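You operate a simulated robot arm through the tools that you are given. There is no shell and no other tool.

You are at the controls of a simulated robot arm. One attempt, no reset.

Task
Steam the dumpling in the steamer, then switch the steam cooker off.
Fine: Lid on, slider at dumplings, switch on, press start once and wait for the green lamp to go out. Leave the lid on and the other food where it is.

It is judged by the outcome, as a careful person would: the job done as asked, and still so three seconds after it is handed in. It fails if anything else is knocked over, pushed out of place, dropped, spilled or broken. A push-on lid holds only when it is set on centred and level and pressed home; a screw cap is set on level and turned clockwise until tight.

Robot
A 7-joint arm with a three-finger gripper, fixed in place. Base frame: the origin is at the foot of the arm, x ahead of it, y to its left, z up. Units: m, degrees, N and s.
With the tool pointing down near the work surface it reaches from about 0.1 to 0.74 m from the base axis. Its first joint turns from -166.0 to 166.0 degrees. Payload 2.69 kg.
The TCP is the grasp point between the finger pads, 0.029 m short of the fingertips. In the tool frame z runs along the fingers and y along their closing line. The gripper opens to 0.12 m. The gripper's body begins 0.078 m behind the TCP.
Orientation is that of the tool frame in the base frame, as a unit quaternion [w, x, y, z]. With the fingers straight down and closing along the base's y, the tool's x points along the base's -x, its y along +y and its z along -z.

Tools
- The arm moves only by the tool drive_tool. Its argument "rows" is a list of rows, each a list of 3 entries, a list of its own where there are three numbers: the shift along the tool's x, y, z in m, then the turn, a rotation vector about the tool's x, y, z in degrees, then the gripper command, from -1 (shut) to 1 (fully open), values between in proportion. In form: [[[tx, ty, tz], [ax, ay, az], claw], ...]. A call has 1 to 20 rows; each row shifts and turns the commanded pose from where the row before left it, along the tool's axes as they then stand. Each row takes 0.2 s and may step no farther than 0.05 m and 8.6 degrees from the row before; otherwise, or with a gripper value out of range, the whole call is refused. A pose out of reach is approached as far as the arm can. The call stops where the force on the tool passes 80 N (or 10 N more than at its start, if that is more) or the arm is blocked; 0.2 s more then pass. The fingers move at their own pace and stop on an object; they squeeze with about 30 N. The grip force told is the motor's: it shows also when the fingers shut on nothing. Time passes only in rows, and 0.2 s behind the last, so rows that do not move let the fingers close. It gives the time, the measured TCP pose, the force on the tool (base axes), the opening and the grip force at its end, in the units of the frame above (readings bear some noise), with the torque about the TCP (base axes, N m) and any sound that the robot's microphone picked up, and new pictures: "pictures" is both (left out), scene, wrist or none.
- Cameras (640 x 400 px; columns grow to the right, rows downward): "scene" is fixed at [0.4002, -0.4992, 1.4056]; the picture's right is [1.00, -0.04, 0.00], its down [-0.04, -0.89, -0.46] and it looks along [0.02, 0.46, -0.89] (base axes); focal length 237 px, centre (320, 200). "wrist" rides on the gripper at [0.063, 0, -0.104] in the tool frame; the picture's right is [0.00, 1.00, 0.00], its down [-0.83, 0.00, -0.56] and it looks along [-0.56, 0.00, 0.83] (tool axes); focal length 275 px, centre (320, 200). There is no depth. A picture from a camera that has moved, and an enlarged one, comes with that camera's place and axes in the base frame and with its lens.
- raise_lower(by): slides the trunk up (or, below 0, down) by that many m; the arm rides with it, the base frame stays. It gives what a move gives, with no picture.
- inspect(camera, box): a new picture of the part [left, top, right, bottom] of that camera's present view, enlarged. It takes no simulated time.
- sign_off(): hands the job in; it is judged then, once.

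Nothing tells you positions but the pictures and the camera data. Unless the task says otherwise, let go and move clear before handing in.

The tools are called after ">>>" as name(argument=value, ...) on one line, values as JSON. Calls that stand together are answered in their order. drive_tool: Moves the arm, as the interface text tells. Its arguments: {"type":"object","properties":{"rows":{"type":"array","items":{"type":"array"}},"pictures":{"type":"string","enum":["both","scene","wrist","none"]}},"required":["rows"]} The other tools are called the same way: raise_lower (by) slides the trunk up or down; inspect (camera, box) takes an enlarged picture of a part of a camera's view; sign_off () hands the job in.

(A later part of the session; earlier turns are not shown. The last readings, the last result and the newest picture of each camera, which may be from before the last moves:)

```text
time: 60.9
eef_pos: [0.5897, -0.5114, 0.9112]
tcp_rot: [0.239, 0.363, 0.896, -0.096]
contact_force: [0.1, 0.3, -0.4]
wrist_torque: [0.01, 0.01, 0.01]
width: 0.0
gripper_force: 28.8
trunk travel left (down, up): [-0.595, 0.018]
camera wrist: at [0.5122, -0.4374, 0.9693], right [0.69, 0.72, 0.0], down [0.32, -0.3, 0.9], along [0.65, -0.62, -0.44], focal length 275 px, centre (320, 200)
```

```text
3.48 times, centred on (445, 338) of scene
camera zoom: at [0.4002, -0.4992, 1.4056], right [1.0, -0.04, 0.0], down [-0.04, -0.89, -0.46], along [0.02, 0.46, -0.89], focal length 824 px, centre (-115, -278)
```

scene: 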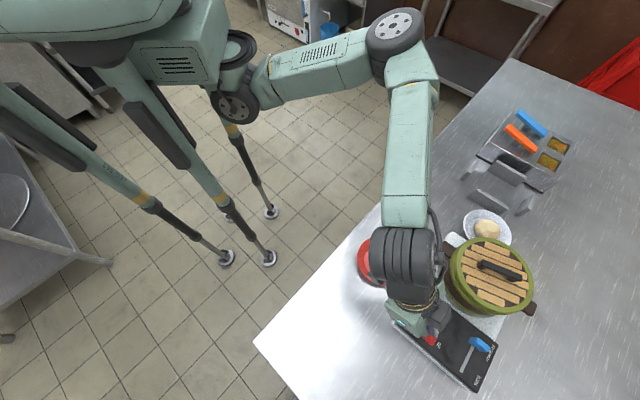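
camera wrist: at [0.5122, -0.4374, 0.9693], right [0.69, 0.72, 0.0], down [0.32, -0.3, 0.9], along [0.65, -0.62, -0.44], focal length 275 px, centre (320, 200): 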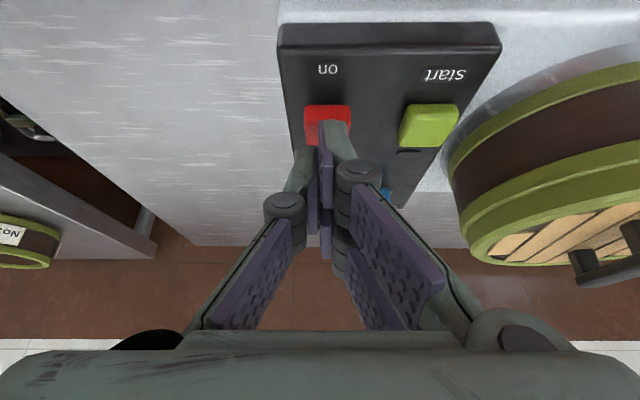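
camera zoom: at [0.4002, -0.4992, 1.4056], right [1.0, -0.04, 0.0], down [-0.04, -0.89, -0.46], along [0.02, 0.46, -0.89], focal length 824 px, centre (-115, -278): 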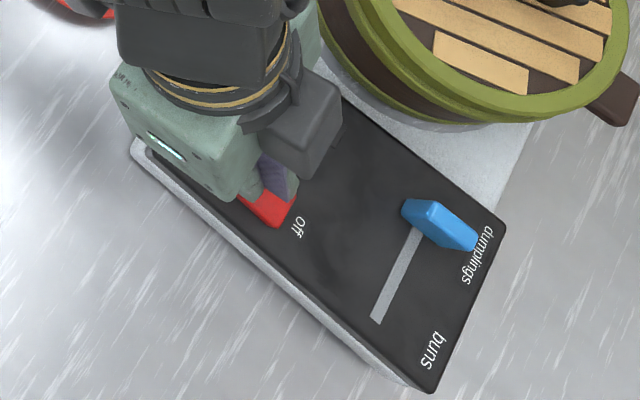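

The contact corner of the finger sits slightly nearer the robot than I assumed, so I'll shift 12 mm outward to be safely on the "on" end before pressing.

>>> drive_tool(rows=[[[-0.0104, -0.002, 0.006], [0, 0, 0], -1], [[0.001, 0, 0.0017], [0, 0, 0], -1], [[0, 0, 0], [0, 0, 0], -1]], pictures="wrist")

>>> inspect(camera="wrist", box=[220, 50, 420, 220])

```text
time: 61.7
eef_pos: [0.5982, -0.5203, 0.9094]
tcp_rot: [0.24, 0.361, 0.896, -0.097]
contact_force: [-0.3, -0.2, 0.1]
wrist_torque: [-0.01, 0.03, -0.02]
width: 0.0
gripper_force: 28.5
trunk travel left (down, up): [-0.595, 0.018]
camera wrist: at [0.5207, -0.446, 0.9676], right [0.69, 0.72, 0.0], down [0.32, -0.3, 0.9], along [0.65, -0.62, -0.44], focal length 275 px, centre (320, 200)
```

wrist: 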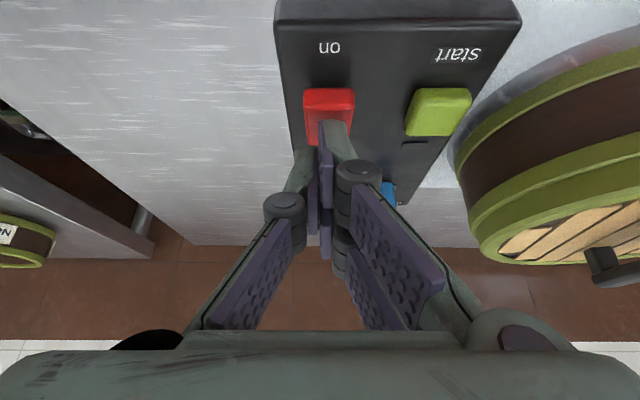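

```text
2.35 times, centred on (320, 135) of wrist
camera zoom: at [0.5207, -0.446, 0.9676], right [0.69, 0.72, 0.0], down [0.32, -0.3, 0.9], along [0.65, -0.62, -0.44], focal length 648 px, centre (320, 353)
```

zoom: 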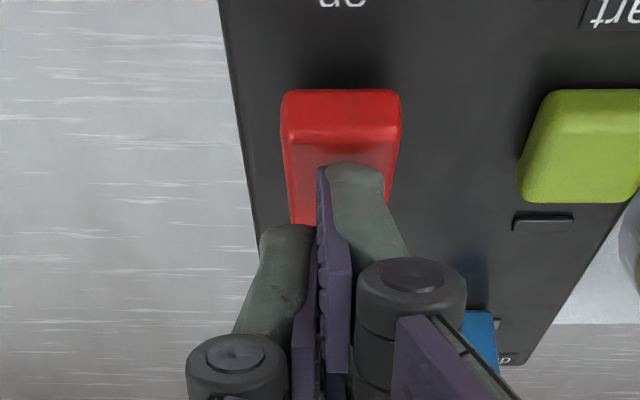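

The fingertip is now about 7 mm inside the "on" end. I'll press down in small steps.

>>> drive_tool(rows=[[[0.0015, 0, 0.0026], [0, 0, 0], -1], [[0.0015, 0, 0.0026], [0, 0, 0], -1], [[0, 0, 0], [0, 0, 0], -1]], pictures="none")

```text
time: 62.5
eef_pos: [0.5991, -0.5194, 0.9041]
tcp_rot: [0.24, 0.361, 0.896, -0.097]
contact_force: [0.1, 0.0, -0.3]
wrist_torque: [-0.02, -0.01, -0.01]
width: 0.0
gripper_force: 28.6
trunk travel left (down, up): [-0.595, 0.018]
```

>>> drive_tool(rows=[[[0.001, 0, 0.0017], [0, 0, 0], -1], [[0.001, 0, 0.0017], [0, 0, 0], -1], [[0, 0, 0], [0, 0, 0], -1]], pictures="wrist")

>>> inspect(camera="wrist", box=[220, 50, 420, 220])

```text
time: 63.3
eef_pos: [0.5971, -0.5189, 0.9022]
tcp_rot: [0.242, 0.361, 0.895, -0.098]
contact_force: [-0.2, 6.3, 17.0]
wrist_torque: [0.36, 0.02, -0.05]
width: 0.0
gripper_force: 28.8
trunk travel left (down, up): [-0.595, 0.018]
camera wrist: at [0.5204, -0.4445, 0.9594], right [0.69, 0.72, 0.0], down [0.32, -0.3, 0.9], along [0.65, -0.62, -0.44], focal length 275 px, centre (320, 200)
```

wrist: 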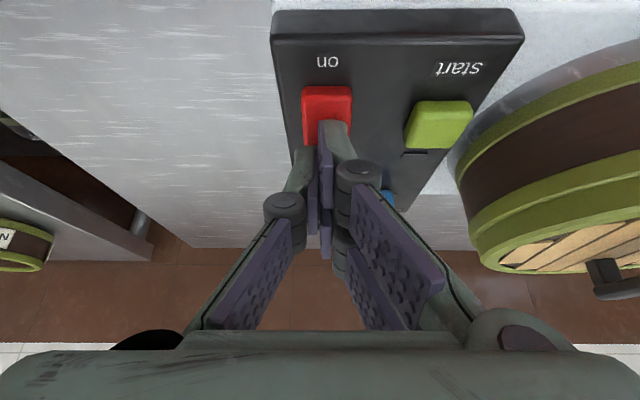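

```text
2.35 times, centred on (320, 135) of wrist
camera zoom: at [0.5204, -0.4445, 0.9594], right [0.69, 0.72, 0.0], down [0.32, -0.3, 0.9], along [0.65, -0.62, -0.44], focal length 648 px, centre (320, 353)
```

zoom: 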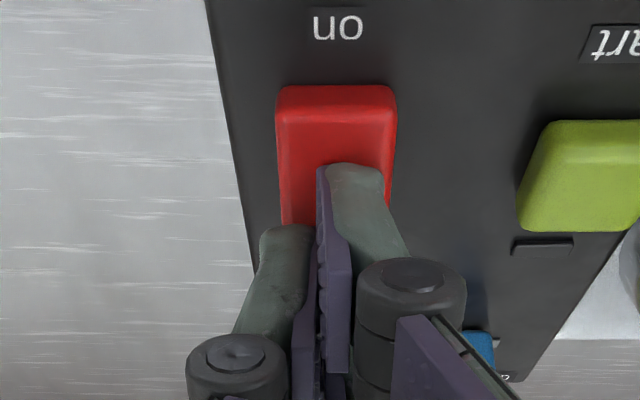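

The rocker is tilting under the finger (17 N). I'll press a little further to make sure it clicks over.

>>> drive_tool(rows=[[[0.001, 0, 0.0017], [0, 0, 0], -1], [[0.0005, 0, 0.0009], [0, 0, 0], -1], [[0, 0, 0], [0, 0, 0], -1]], pictures="none")

```text
time: 64.1
eef_pos: [0.5991, -0.5177, 0.9015]
tcp_rot: [0.244, 0.361, 0.895, -0.1]
contact_force: [3.4, 8.9, 38.3]
wrist_torque: [0.58, -0.02, -0.08]
width: 0.0001
gripper_force: 28.5
trunk travel left (down, up): [-0.595, 0.018]
```

Firmly pressed (38 N) with no further travel. I'll lift and look at the switch state.

>>> drive_tool(rows=[[[-0.01, 0, -0.0173], [0, 0, 0], -1], [[-0.0104, -0.003, -0.018], [0, 0, 0], -1], [[0.0346, 0, -0.02], [0, 0, 0], -1], [[0, 0, 0], [0, 0, 0], -1]], pictures="both")

>>> inspect(camera="wrist", box=[250, 0, 450, 150])

>>> inspect(camera="scene", box=[385, 280, 505, 395])

```text
time: 65.1
eef_pos: [0.5703, -0.4908, 0.9366]
tcp_rot: [0.24, 0.362, 0.896, -0.098]
contact_force: [-0.8, 1.0, 0.7]
wrist_torque: [0.0, 0.03, -0.01]
width: 0.0
gripper_force: 28.5
trunk travel left (down, up): [-0.595, 0.018]
camera wrist: at [0.4924, -0.4178, 0.9953], right [0.69, 0.72, 0.0], down [0.32, -0.3, 0.9], along [0.65, -0.62, -0.44], focal length 275 px, centre (320, 200)
```

scene: 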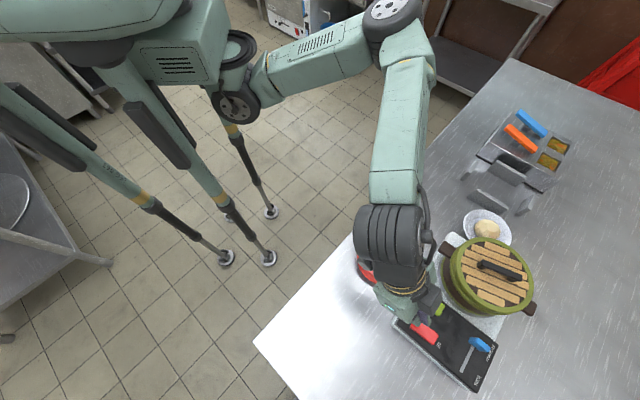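
wrist: 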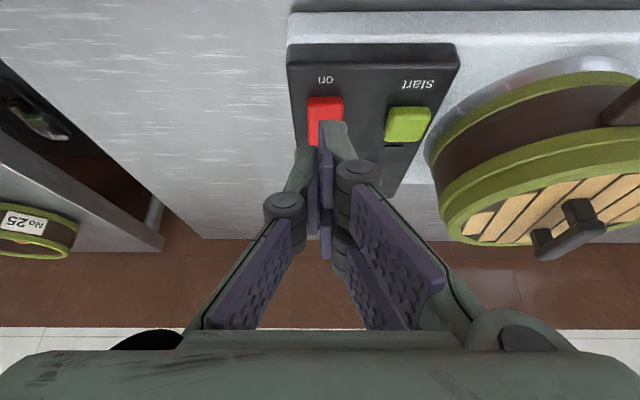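

```text
2.67 times, centred on (350, 75) of wrist
camera zoom: at [0.4924, -0.4178, 0.9953], right [0.69, 0.72, 0.0], down [0.32, -0.3, 0.9], along [0.65, -0.62, -0.44], focal length 734 px, centre (240, 533)
```

zoom: 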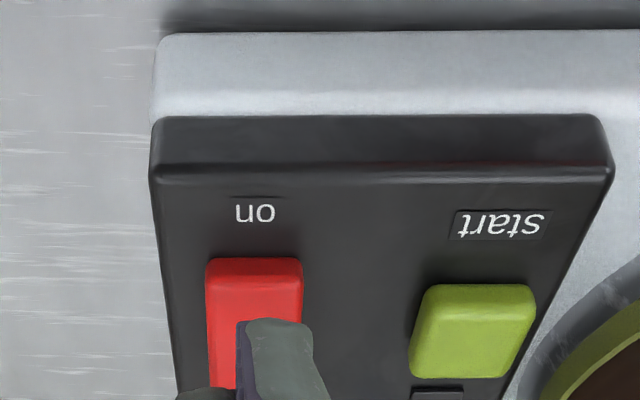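

```text
3.48 times, centred on (445, 338) of scene
camera zoom: at [0.4002, -0.4992, 1.4056], right [1.0, -0.04, 0.0], down [-0.04, -0.89, -0.46], along [0.02, 0.46, -0.89], focal length 824 px, centre (-115, -278)
```

zoom: 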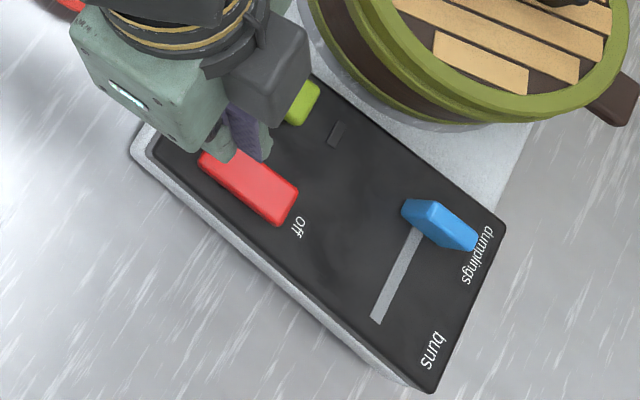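

The switch now leans to "on" (the near end is down and the red looks lit). Next I'll hover above the green start button at about h 0.795, lateral 0.10.

>>> drive_tool(rows=[[[-0.01475, 0.02465, 0.01925], [0, 0, 0], -1], [[-0.01475, 0.02465, 0.01925], [0, 0, 0], -1], [[0, 0, 0], [0, 0, 0], -1]], pictures="both")

>>> inspect(camera="wrist", box=[220, 30, 420, 200])

>>> inspect(camera="scene", box=[385, 280, 505, 395])

```text
time: 65.9
eef_pos: [0.6382, -0.4893, 0.9195]
tcp_rot: [0.239, 0.364, 0.895, -0.098]
contact_force: [-0.7, 0.1, 0.2]
wrist_torque: [0.0, -0.01, -0.04]
width: 0.0
gripper_force: 28.7
trunk travel left (down, up): [-0.595, 0.018]
camera wrist: at [0.5595, -0.4155, 0.9773], right [0.69, 0.72, 0.0], down [0.32, -0.3, 0.9], along [0.65, -0.62, -0.44], focal length 275 px, centre (320, 200)
```

scene: 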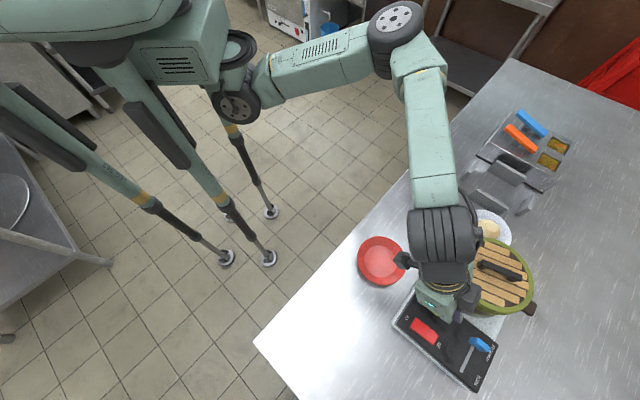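
wrist: 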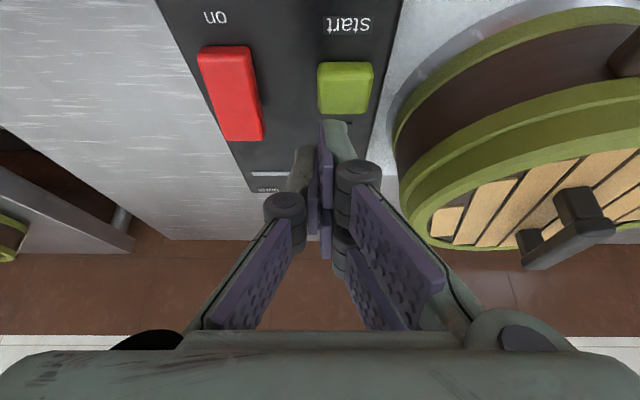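

```text
2.35 times, centred on (320, 115) of wrist
camera zoom: at [0.5595, -0.4155, 0.9773], right [0.69, 0.72, 0.0], down [0.32, -0.3, 0.9], along [0.65, -0.62, -0.44], focal length 648 px, centre (320, 400)
```

zoom: 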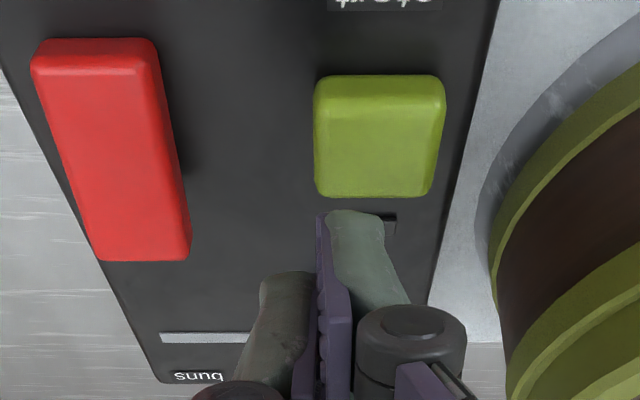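

```text
3.48 times, centred on (445, 338) of scene
camera zoom: at [0.4002, -0.4992, 1.4056], right [1.0, -0.04, 0.0], down [-0.04, -0.89, -0.46], along [0.02, 0.46, -0.89], focal length 824 px, centre (-115, -278)
```

zoom: 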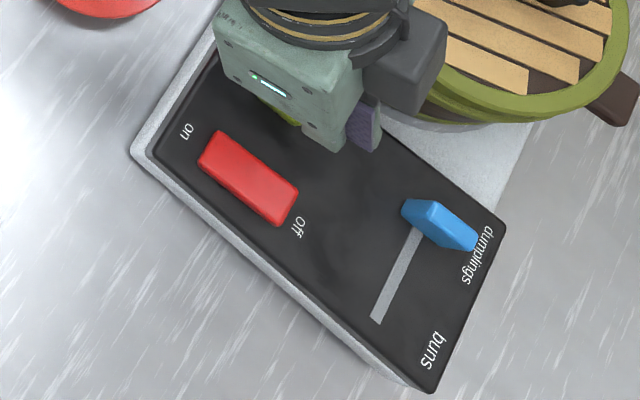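

Aligned apart from small offsets. I'll shift 4 mm inward and 4.5 mm sideways and come down to about 5 mm above the button.

>>> drive_tool(rows=[[[0.0035, 0.0045, -0.002], [0, 0, 0], -1], [[0.0045, 0, 0.0078], [0, 0, 0], -1], [[0, 0, 0], [0, 0, 0], -1]], pictures="wrist")

>>> inspect(camera="wrist", box=[220, 30, 420, 200])

```text
time: 66.7
eef_pos: [0.6351, -0.4847, 0.9095]
tcp_rot: [0.24, 0.362, 0.895, -0.097]
contact_force: [0.2, 0.6, 0.2]
wrist_torque: [-0.03, -0.01, 0.01]
width: 0.0
gripper_force: 28.4
trunk travel left (down, up): [-0.595, 0.018]
camera wrist: at [0.5576, -0.4103, 0.9674], right [0.69, 0.72, 0.0], down [0.32, -0.3, 0.9], along [0.65, -0.62, -0.44], focal length 275 px, centre (320, 200)
```

wrist: 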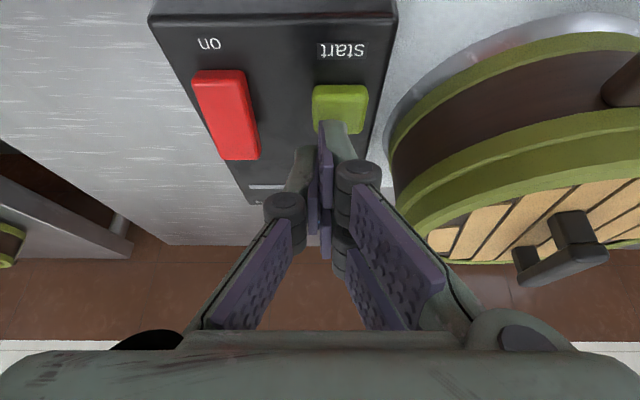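

```text
2.35 times, centred on (320, 115) of wrist
camera zoom: at [0.5576, -0.4103, 0.9674], right [0.69, 0.72, 0.0], down [0.32, -0.3, 0.9], along [0.65, -0.62, -0.44], focal length 648 px, centre (320, 400)
```

zoom: 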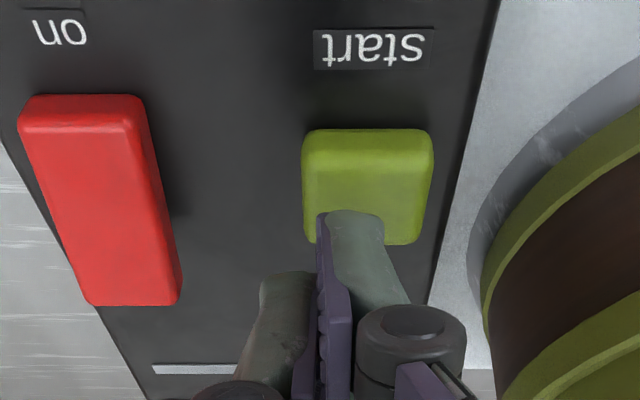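

The fingertip is over the button. Pressing down in small steps.

>>> drive_tool(rows=[[[0.0015, 0, 0.0026], [0, 0, 0], -1], [[0.0015, 0, 0.0026], [0, 0, 0], -1], [[0, 0, 0], [0, 0, 0], -1]], pictures="none")

```text
time: 67.5
eef_pos: [0.6363, -0.4851, 0.9031]
tcp_rot: [0.24, 0.361, 0.896, -0.098]
contact_force: [-0.5, -0.1, 0.4]
wrist_torque: [-0.04, -0.04, 0.02]
width: 0.0
gripper_force: 28.5
trunk travel left (down, up): [-0.595, 0.018]
```

>>> drive_tool(rows=[[[0.001, 0, 0.0017], [0, 0, 0], -1], [[0.001, 0, 0.0017], [0, 0, 0], -1], [[0, 0, 0], [0, 0, 0], -1]], pictures="wrist")

>>> inspect(camera="wrist", box=[220, 30, 420, 200])

```text
time: 68.3
eef_pos: [0.6348, -0.4841, 0.8996]
tcp_rot: [0.241, 0.362, 0.895, -0.097]
contact_force: [0.0, -0.2, 1.3]
wrist_torque: [0.0, -0.04, 0.02]
width: 0.0001
gripper_force: 28.3
trunk travel left (down, up): [-0.595, 0.018]
camera wrist: at [0.5575, -0.41, 0.9579], right [0.69, 0.72, 0.0], down [0.32, -0.3, 0.9], along [0.65, -0.62, -0.44], focal length 275 px, centre (320, 200)
```

wrist: 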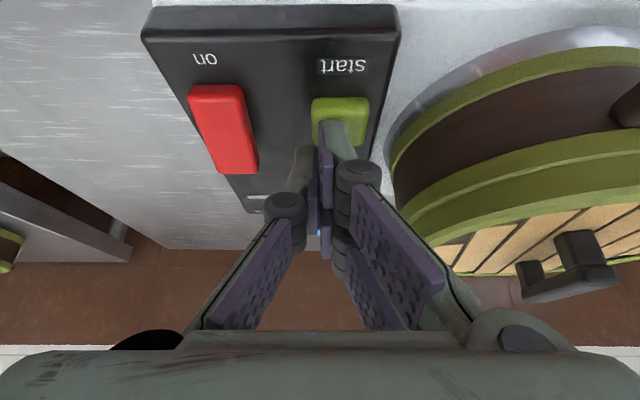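

```text
2.35 times, centred on (320, 115) of wrist
camera zoom: at [0.5575, -0.41, 0.9579], right [0.69, 0.72, 0.0], down [0.32, -0.3, 0.9], along [0.65, -0.62, -0.44], focal length 648 px, centre (320, 400)
```

zoom: 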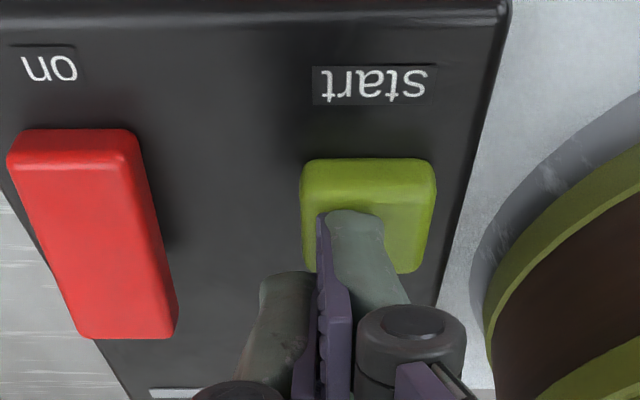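

Just touching now. I'll continue the press.

>>> drive_tool(rows=[[[0.001, 0, 0.0017], [0, 0, 0], -1], [[0.001, 0, 0.0017], [0, 0, 0], -1], [[0, 0, 0], [0, 0, 0], -1]], pictures="wrist")

>>> inspect(camera="wrist", box=[220, 30, 420, 200])

>>> inspect(camera="scene", box=[385, 280, 505, 395])

```text
time: 69.1
eef_pos: [0.6353, -0.4838, 0.8945]
tcp_rot: [0.241, 0.362, 0.895, -0.098]
contact_force: [-0.6, -1.2, 3.2]
wrist_torque: [0.02, 0.0, -0.01]
width: 0.0
gripper_force: 28.6
trunk travel left (down, up): [-0.595, 0.018]
heard: click
camera wrist: at [0.5579, -0.4091, 0.9541], right [0.69, 0.72, 0.0], down [0.32, -0.3, 0.9], along [0.65, -0.62, -0.44], focal length 275 px, centre (320, 200)
```

wrist: 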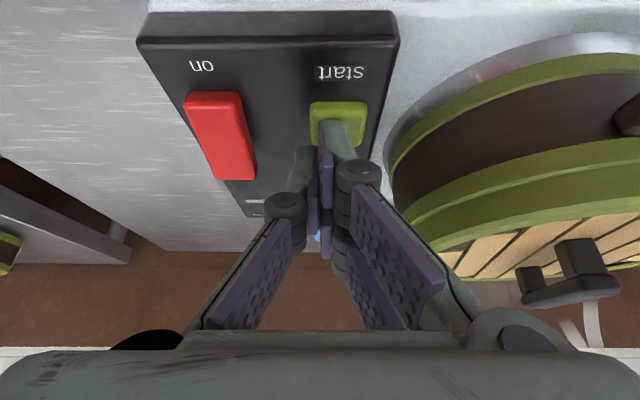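

```text
2.35 times, centred on (320, 115) of wrist
camera zoom: at [0.5579, -0.4091, 0.9541], right [0.69, 0.72, 0.0], down [0.32, -0.3, 0.9], along [0.65, -0.62, -0.44], focal length 648 px, centre (320, 400)
```

zoom: 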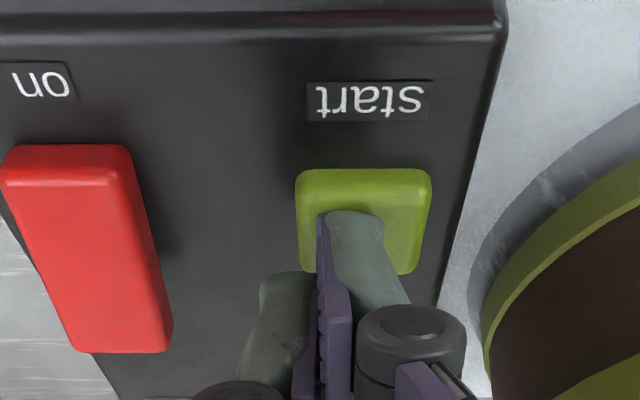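

```text
3.48 times, centred on (445, 338) of scene
camera zoom: at [0.4002, -0.4992, 1.4056], right [1.0, -0.04, 0.0], down [-0.04, -0.89, -0.46], along [0.02, 0.46, -0.89], focal length 824 px, centre (-115, -278)
```

zoom: 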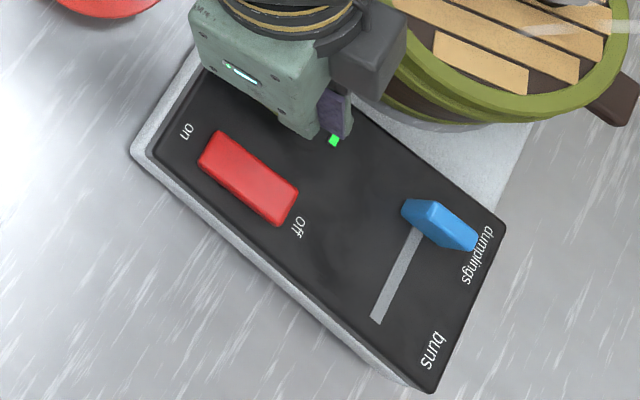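

A click, the green lamp is lit and steam is rising. I'll lift off the button and back away with the lamp in view.

>>> drive_tool(rows=[[[-0.01, 0, -0.0173], [0, 0, 0], -1], [[-0.01, 0, -0.0173], [0, 0, 0], -1], [[0.0303, -0.02, -0.0175], [0, 0, 0], -1], [[0.0303, -0.02, -0.0175], [0, 0, 0], -1], [[0, 0, 0], [0, 0, 0], -1]], pictures="both")

>>> inspect(camera="scene", box=[385, 280, 505, 395])

>>> inspect(camera="wrist", box=[250, 0, 450, 150])

```text
time: 70.3
eef_pos: [0.557, -0.4653, 0.9323]
tcp_rot: [0.24, 0.361, 0.896, -0.097]
contact_force: [-0.5, -0.1, -0.1]
wrist_torque: [0.0, 0.0, 0.01]
width: 0.0
gripper_force: 28.9
trunk travel left (down, up): [-0.595, 0.018]
camera wrist: at [0.4804, -0.3901, 0.9905], right [0.69, 0.72, 0.0], down [0.32, -0.3, 0.9], along [0.65, -0.62, -0.44], focal length 275 px, centre (320, 200)
```

scene: 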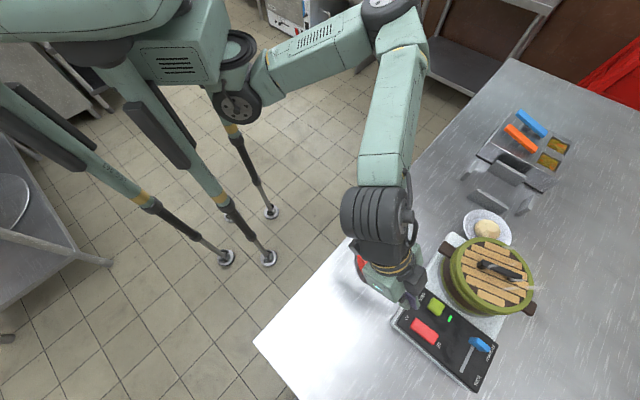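
wrist: 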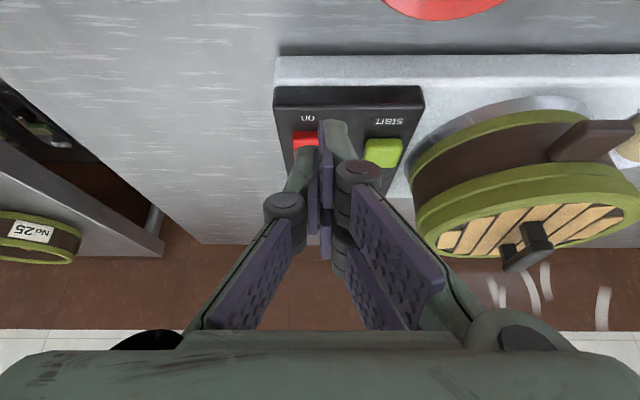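

```text
3.48 times, centred on (445, 338) of scene
camera zoom: at [0.4002, -0.4992, 1.4056], right [1.0, -0.04, 0.0], down [-0.04, -0.89, -0.46], along [0.02, 0.46, -0.89], focal length 824 px, centre (-115, -278)
```

zoom: 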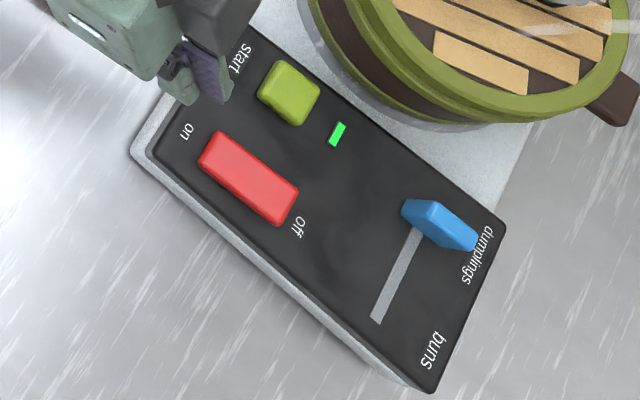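

```text
2.67 times, centred on (350, 75) of wrist
camera zoom: at [0.4804, -0.3901, 0.9905], right [0.69, 0.72, 0.0], down [0.32, -0.3, 0.9], along [0.65, -0.62, -0.44], focal length 734 px, centre (240, 533)
```

zoom: 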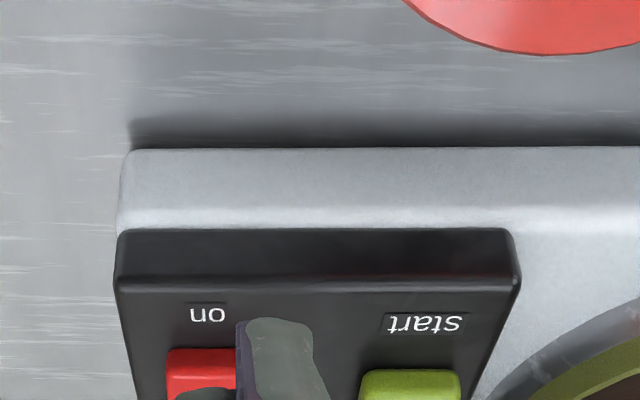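

The lamp is on and clearly visible in the scene view. I'll wait with the arm still, checking the lamp.

>>> drive_tool(rows=[[[-0.0125, 0, -0.0217], [0, 0, 0], -1], [[0, 0, 0], [0, 0, 0], -1], [[0, 0, 0], [0, 0, 0], -1], [[0, 0, 0], [0, 0, 0], -1], [[0, 0, 0], [0, 0, 0], -1], [[0, 0, 0], [0, 0, 0], -1], [[0, 0, 0], [0, 0, 0], -1], [[0, 0, 0], [0, 0, 0], -1], [[0, 0, 0], [0, 0, 0], -1], [[0, 0, 0], [0, 0, 0], -1], [[0, 0, 0], [0, 0, 0], -1], [[0, 0, 0], [0, 0, 0], -1], [[0, 0, 0], [0, 0, 0], -1], [[0, 0, 0], [0, 0, 0], -1], [[0, 0, 0], [0, 0, 0], -1], [[0, 0, 0], [0, 0, 0], -1], [[0, 0, 0], [0, 0, 0], -1], [[0, 0, 0], [0, 0, 0], -1], [[0, 0, 0], [0, 0, 0], -1], [[0, 0, 0], [0, 0, 0], -1]], pictures="wrist")

>>> inspect(camera="scene", box=[385, 280, 505, 395])

>>> inspect(camera="wrist", box=[250, 50, 450, 200])

```text
time: 74.5
eef_pos: [0.5576, -0.4651, 0.9597]
tcp_rot: [0.24, 0.361, 0.896, -0.097]
contact_force: [-0.6, 0.6, 0.0]
wrist_torque: [0.02, 0.01, -0.04]
width: 0.0004
gripper_force: 28.6
trunk travel left (down, up): [-0.595, 0.018]
camera wrist: at [0.48, -0.3912, 1.0172], right [0.69, 0.72, 0.0], down [0.32, -0.3, 0.9], along [0.65, -0.62, -0.44], focal length 275 px, centre (320, 200)
```

wrist: 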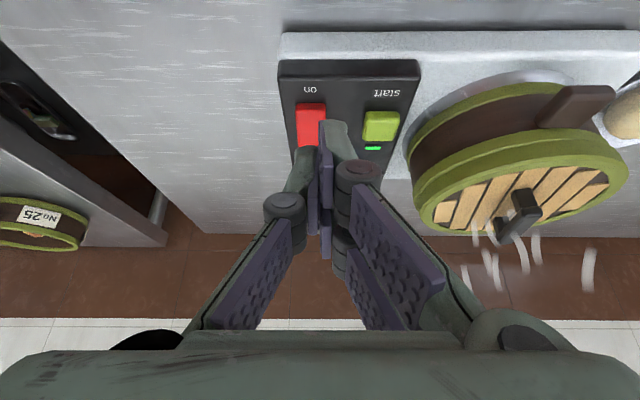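

```text
3.48 times, centred on (445, 338) of scene
camera zoom: at [0.4002, -0.4992, 1.4056], right [1.0, -0.04, 0.0], down [-0.04, -0.89, -0.46], along [0.02, 0.46, -0.89], focal length 824 px, centre (-115, -278)
```

zoom: 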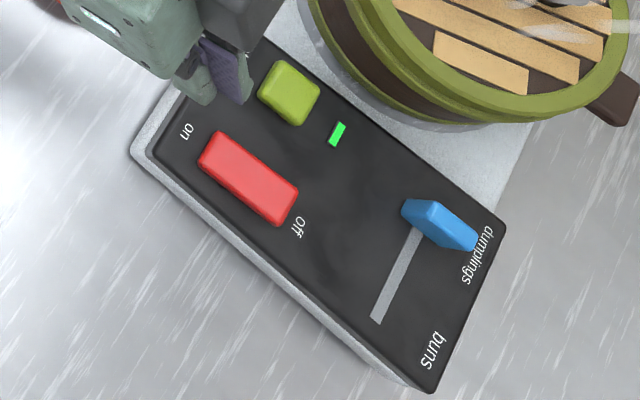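

```text
2.67 times, centred on (350, 125) of wrist
camera zoom: at [0.48, -0.3912, 1.0172], right [0.69, 0.72, 0.0], down [0.32, -0.3, 0.9], along [0.65, -0.62, -0.44], focal length 734 px, centre (240, 400)
```

zoom: 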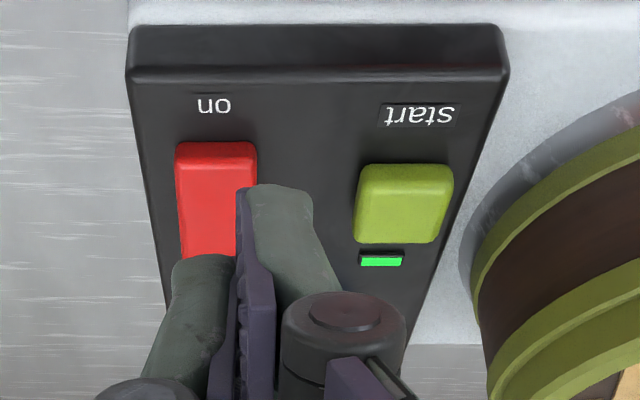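

The lamp is still on. While waiting I'll shift the fingers aside so the whole switch is visible.

>>> drive_tool(rows=[[[0.01, -0.045, -0.0058], [0, 0, 0], -1], [[0, 0, 0], [0, 0, 0], -1], [[0, 0, 0], [0, 0, 0], -1], [[0, 0, 0], [0, 0, 0], -1], [[0, 0, 0], [0, 0, 0], -1], [[0, 0, 0], [0, 0, 0], -1], [[0, 0, 0], [0, 0, 0], -1], [[0, 0, 0], [0, 0, 0], -1], [[0, 0, 0], [0, 0, 0], -1], [[0, 0, 0], [0, 0, 0], -1], [[0, 0, 0], [0, 0, 0], -1], [[0, 0, 0], [0, 0, 0], -1], [[0, 0, 0], [0, 0, 0], -1], [[0, 0, 0], [0, 0, 0], -1], [[0, 0, 0], [0, 0, 0], -1], [[0, 0, 0], [0, 0, 0], -1], [[0, 0, 0], [0, 0, 0], -1], [[0, 0, 0], [0, 0, 0], -1], [[0, 0, 0], [0, 0, 0], -1], [[0, 0, 0], [0, 0, 0], -1]], pictures="wrist")

>>> inspect(camera="wrist", box=[300, 20, 500, 200])

```text
time: 78.7
eef_pos: [0.5191, -0.4905, 0.9585]
tcp_rot: [0.24, 0.362, 0.895, -0.098]
contact_force: [-0.1, -0.8, -0.5]
wrist_torque: [-0.02, 0.02, 0.01]
width: 0.0001
gripper_force: 28.6
trunk travel left (down, up): [-0.595, 0.018]
camera wrist: at [0.4413, -0.4157, 1.0164], right [0.69, 0.72, 0.0], down [0.32, -0.3, 0.9], along [0.65, -0.62, -0.44], focal length 275 px, centre (320, 200)
```

wrist: 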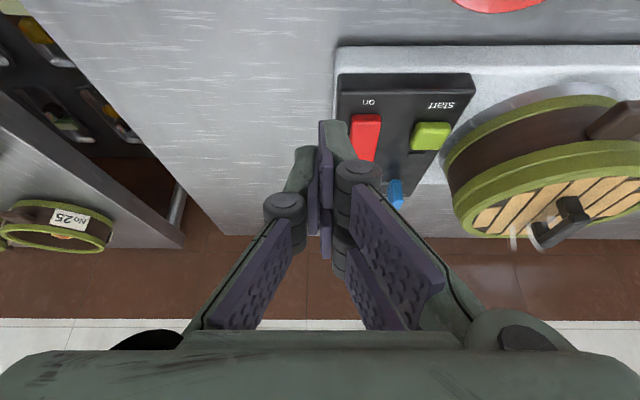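

```text
2.22 times, centred on (400, 110) of wrist
camera zoom: at [0.4413, -0.4157, 1.0164], right [0.69, 0.72, 0.0], down [0.32, -0.3, 0.9], along [0.65, -0.62, -0.44], focal length 612 px, centre (142, 400)
```

zoom: 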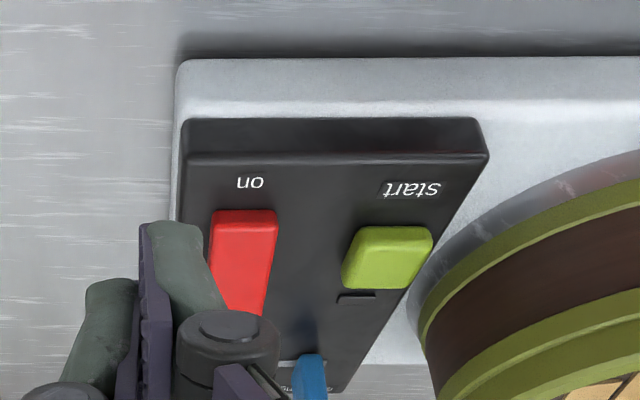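

The lamp seems to be out already. I'll confirm in the scene view.

>>> inspect(camera="scene", box=[385, 280, 505, 395])

>>> inspect(camera="scene", box=[410, 285, 470, 345])

```text
3.48 times, centred on (445, 338) of scene
camera zoom: at [0.4002, -0.4992, 1.4056], right [1.0, -0.04, 0.0], down [-0.04, -0.89, -0.46], along [0.02, 0.46, -0.89], focal length 824 px, centre (-115, -278)
```

zoom: 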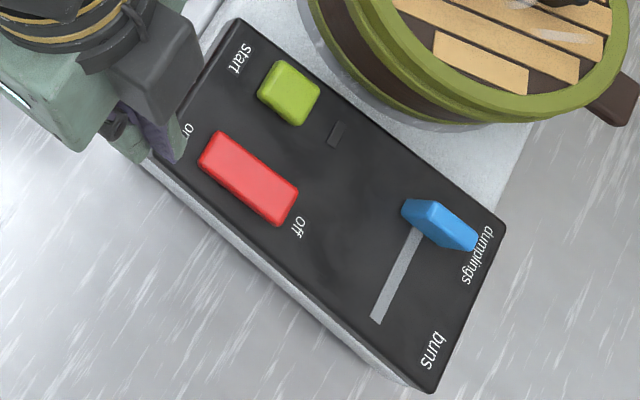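

```text
6.67 times, centred on (440, 315) of scene
camera zoom: at [0.4002, -0.4992, 1.4056], right [1.0, -0.04, 0.0], down [-0.04, -0.89, -0.46], along [0.02, 0.46, -0.89], focal length 1578 px, centre (-480, -567)
```

zoom: 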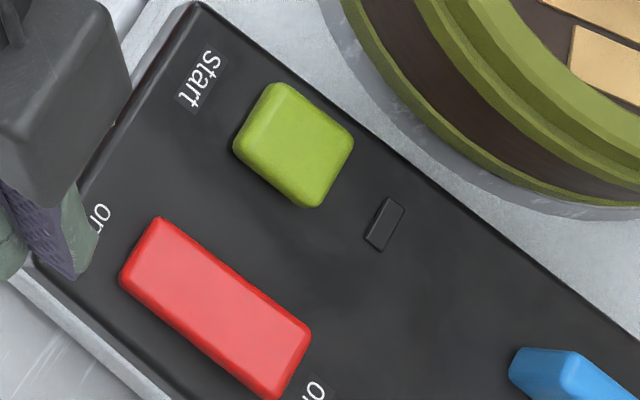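

The lamp is out, so steaming is finished. Now I'll switch off by pressing the far "off" end of the rocker at h of about 0.815, hovering first.

>>> drive_tool(rows=[[[-0.0226, 0.0106, 0.0287], [0, 0, 0], -1], [[-0.0226, 0.0106, 0.0287], [0, 0, 0], -1], [[-0.0226, 0.0106, 0.0287], [0, 0, 0], -1], [[0, 0, 0], [0, 0, 0], -1]], pictures="both")

>>> inspect(camera="wrist", box=[220, 30, 420, 200])

>>> inspect(camera="scene", box=[410, 285, 470, 345])

```text
time: 79.7
eef_pos: [0.615, -0.5344, 0.9199]
tcp_rot: [0.241, 0.361, 0.895, -0.097]
contact_force: [0.2, -0.1, 0.6]
wrist_torque: [0.0, 0.03, 0.02]
width: 0.0
gripper_force: 28.5
trunk travel left (down, up): [-0.595, 0.018]
camera wrist: at [0.537, -0.4617, 0.9783], right [0.69, 0.72, 0.0], down [0.32, -0.3, 0.9], along [0.65, -0.62, -0.44], focal length 275 px, centre (320, 200)
```

scene: 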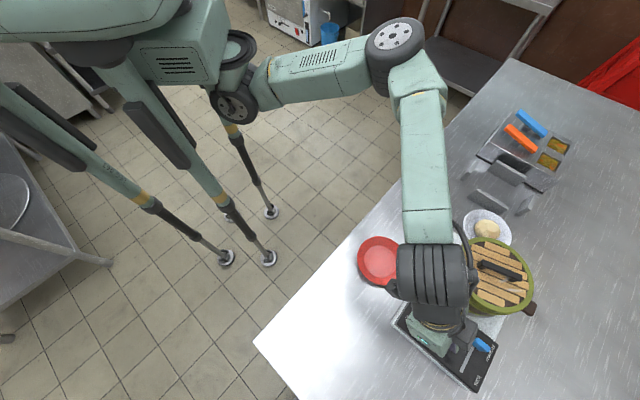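
wrist: 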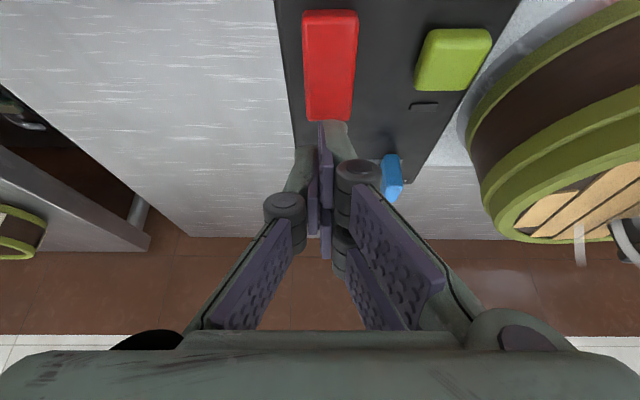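

```text
2.35 times, centred on (320, 115) of wrist
camera zoom: at [0.537, -0.4617, 0.9783], right [0.69, 0.72, 0.0], down [0.32, -0.3, 0.9], along [0.65, -0.62, -0.44], focal length 648 px, centre (320, 400)
```

zoom: 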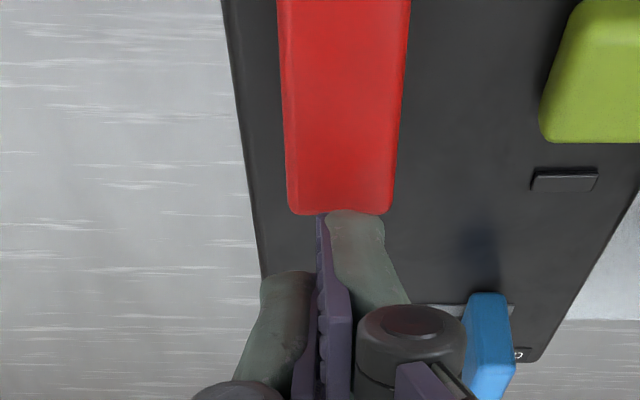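

```text
6.67 times, centred on (440, 315) of scene
camera zoom: at [0.4002, -0.4992, 1.4056], right [1.0, -0.04, 0.0], down [-0.04, -0.89, -0.46], along [0.02, 0.46, -0.89], focal length 1578 px, centre (-480, -567)
```

zoom: 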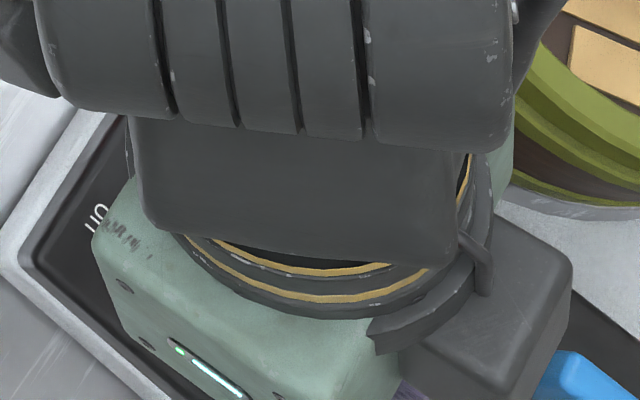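

The fingertip is about 8 mm inside the "off" end. Lowering in steps.

>>> drive_tool(rows=[[[0.002, 0, 0.0035], [0, 0, 0], -1], [[0.002, 0, 0.0035], [0, 0, 0], -1], [[0, 0, 0], [0, 0, 0], -1]], pictures="none")

```text
time: 80.5
eef_pos: [0.6131, -0.5368, 0.9119]
tcp_rot: [0.24, 0.362, 0.896, -0.097]
contact_force: [0.0, 0.2, 0.1]
wrist_torque: [0.02, -0.02, -0.03]
width: 0.0
gripper_force: 28.5
trunk travel left (down, up): [-0.595, 0.018]
```

>>> drive_tool(rows=[[[0.0015, 0, 0.0026], [0, 0, 0], -1], [[0.0015, 0, 0.0026], [0, 0, 0], -1], [[0, 0, 0], [0, 0, 0], -1]], pictures="wrist")

>>> inspect(camera="wrist", box=[220, 30, 420, 200])

```text
time: 81.3
eef_pos: [0.6135, -0.5367, 0.9078]
tcp_rot: [0.24, 0.361, 0.896, -0.098]
contact_force: [0.7, 1.2, 1.4]
wrist_torque: [0.03, -0.03, 0.01]
width: 0.0
gripper_force: 28.4
trunk travel left (down, up): [-0.595, 0.018]
camera wrist: at [0.5363, -0.4626, 0.9652], right [0.69, 0.72, 0.0], down [0.32, -0.3, 0.9], along [0.65, -0.62, -0.44], focal length 275 px, centre (320, 200)
```

wrist: 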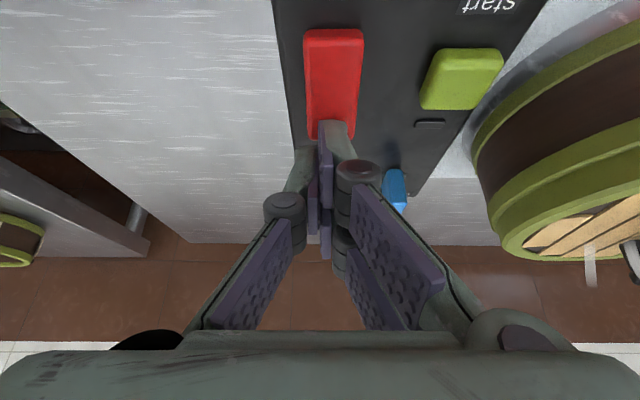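

```text
2.35 times, centred on (320, 115) of wrist
camera zoom: at [0.5363, -0.4626, 0.9652], right [0.69, 0.72, 0.0], down [0.32, -0.3, 0.9], along [0.65, -0.62, -0.44], focal length 648 px, centre (320, 400)
```

zoom: 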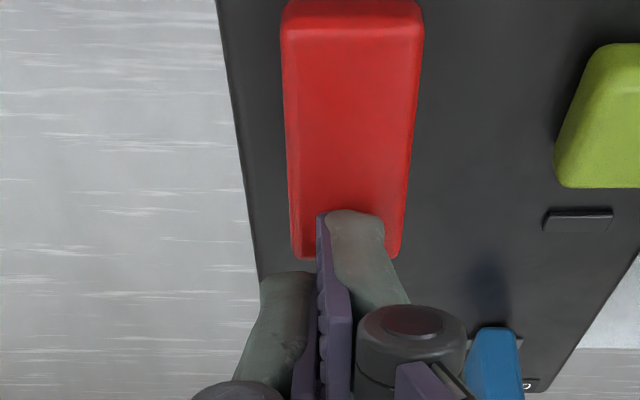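

Just at contact on the "off" end. Pressing further.

>>> drive_tool(rows=[[[0.0015, 0, 0.0026], [0, 0, 0], -1], [[0.0015, 0, 0.0026], [0, 0, 0], -1], [[0, 0, 0], [0, 0, 0], -1]], pictures="wrist")

>>> inspect(camera="wrist", box=[220, 30, 420, 200])

```text
time: 82.1
eef_pos: [0.6124, -0.5368, 0.9038]
tcp_rot: [0.241, 0.361, 0.895, -0.098]
contact_force: [4.9, -1.1, 12.7]
wrist_torque: [0.04, -0.07, -0.04]
width: 0.0002
gripper_force: 28.9
trunk travel left (down, up): [-0.595, 0.018]
camera wrist: at [0.5346, -0.462, 0.9615], right [0.69, 0.72, 0.0], down [0.32, -0.3, 0.9], along [0.65, -0.62, -0.44], focal length 275 px, centre (320, 200)
```

wrist: 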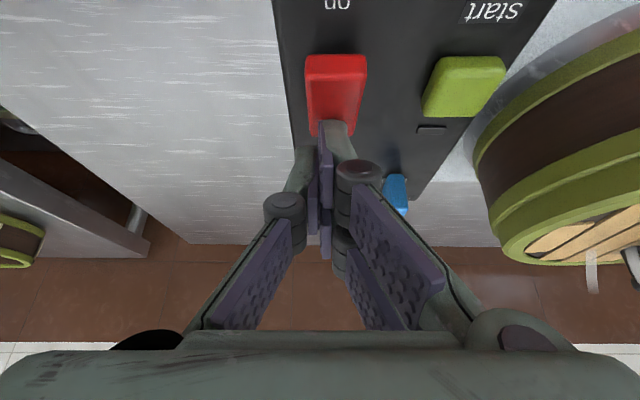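

```text
2.35 times, centred on (320, 115) of wrist
camera zoom: at [0.5346, -0.462, 0.9615], right [0.69, 0.72, 0.0], down [0.32, -0.3, 0.9], along [0.65, -0.62, -0.44], focal length 648 px, centre (320, 400)
```

zoom: 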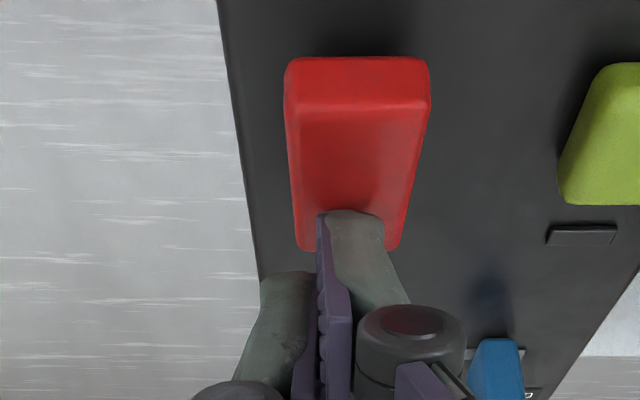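

The rocker has flipped, with the "on" end raised again. A little more pressure to make sure, then lift away.

>>> drive_tool(rows=[[[0.001, 0, 0.0017], [0, 0, 0], -1], [[0, 0, 0], [0, 0, 0], -1]], pictures="none")

```text
time: 82.7
eef_pos: [0.6128, -0.5368, 0.9038]
tcp_rot: [0.243, 0.361, 0.895, -0.099]
contact_force: [9.0, -3.3, 28.7]
wrist_torque: [0.11, -0.2, -0.02]
width: 0.0002
gripper_force: 28.5
trunk travel left (down, up): [-0.595, 0.018]
```

>>> drive_tool(rows=[[[-0.01, 0, -0.0173], [0, 0, 0], -1], [[-0.015, 0, -0.026], [0, 0, 0], -1], [[0.0346, -0.02, -0.02], [0, 0, 0], -1], [[0.0346, -0.02, -0.02], [0, 0, 0], -1], [[0.0346, -0.02, -0.02], [0, 0, 0], -1], [[0, 0, 0], [0, 0, 0], -1]], pictures="both")

>>> inspect(camera="scene", box=[385, 280, 505, 395])

>>> inspect(camera="scene", box=[430, 230, 550, 330])

>>> inspect(camera="scene", box=[350, 180, 550, 400])

```text
time: 84.1
eef_pos: [0.4859, -0.4953, 0.9487]
tcp_rot: [0.24, 0.361, 0.896, -0.097]
contact_force: [-0.1, -0.7, -0.8]
wrist_torque: [0.03, 0.04, 0.0]
width: 0.0002
gripper_force: 28.3
trunk travel left (down, up): [-0.595, 0.018]
camera wrist: at [0.4071, -0.4206, 1.0058], right [0.69, 0.72, 0.0], down [0.32, -0.3, 0.9], along [0.65, -0.62, -0.44], focal length 275 px, centre (320, 200)
```

scene: 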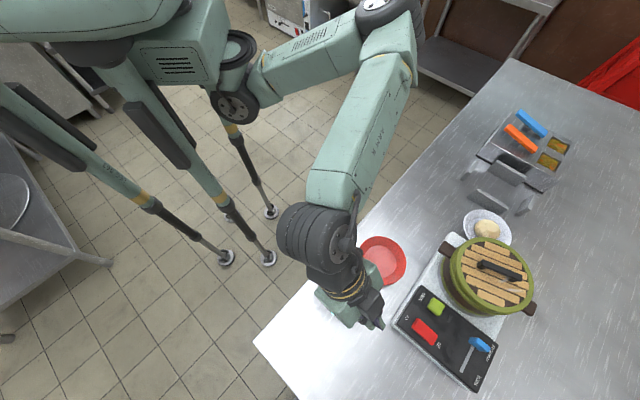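
wrist: 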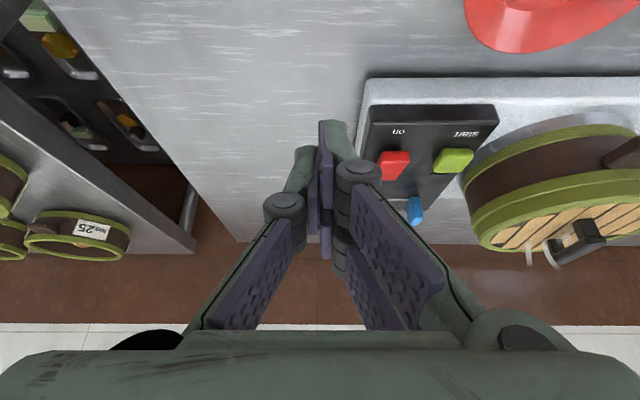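

```text
3.48 times, centred on (445, 338) of scene
camera zoom: at [0.4002, -0.4992, 1.4056], right [1.0, -0.04, 0.0], down [-0.04, -0.89, -0.46], along [0.02, 0.46, -0.89], focal length 824 px, centre (-115, -278)
```

zoom: 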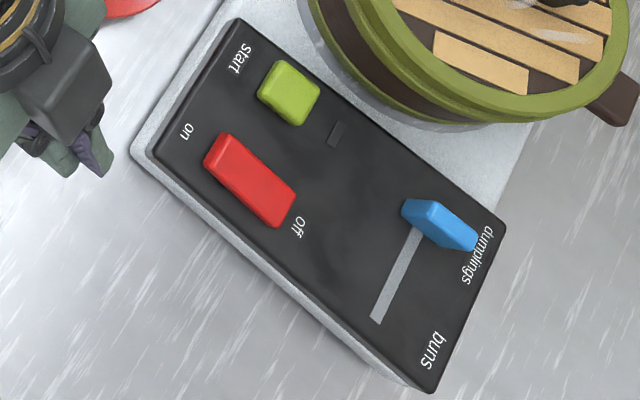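

```text
4.00 times, centred on (490, 280) of scene
camera zoom: at [0.4002, -0.4992, 1.4056], right [1.0, -0.04, 0.0], down [-0.04, -0.89, -0.46], along [0.02, 0.46, -0.89], focal length 947 px, centre (-360, -120)
```

zoom: 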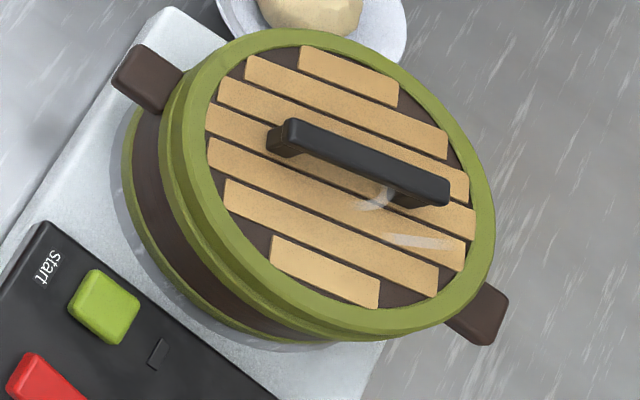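

```text
1.82 times, centred on (450, 290) of scene
camera zoom: at [0.4002, -0.4992, 1.4056], right [1.0, -0.04, 0.0], down [-0.04, -0.89, -0.46], along [0.02, 0.46, -0.89], focal length 430 px, centre (84, 36)
```

zoom: 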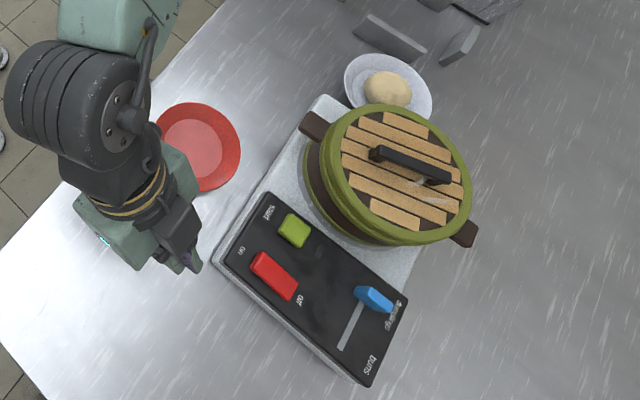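

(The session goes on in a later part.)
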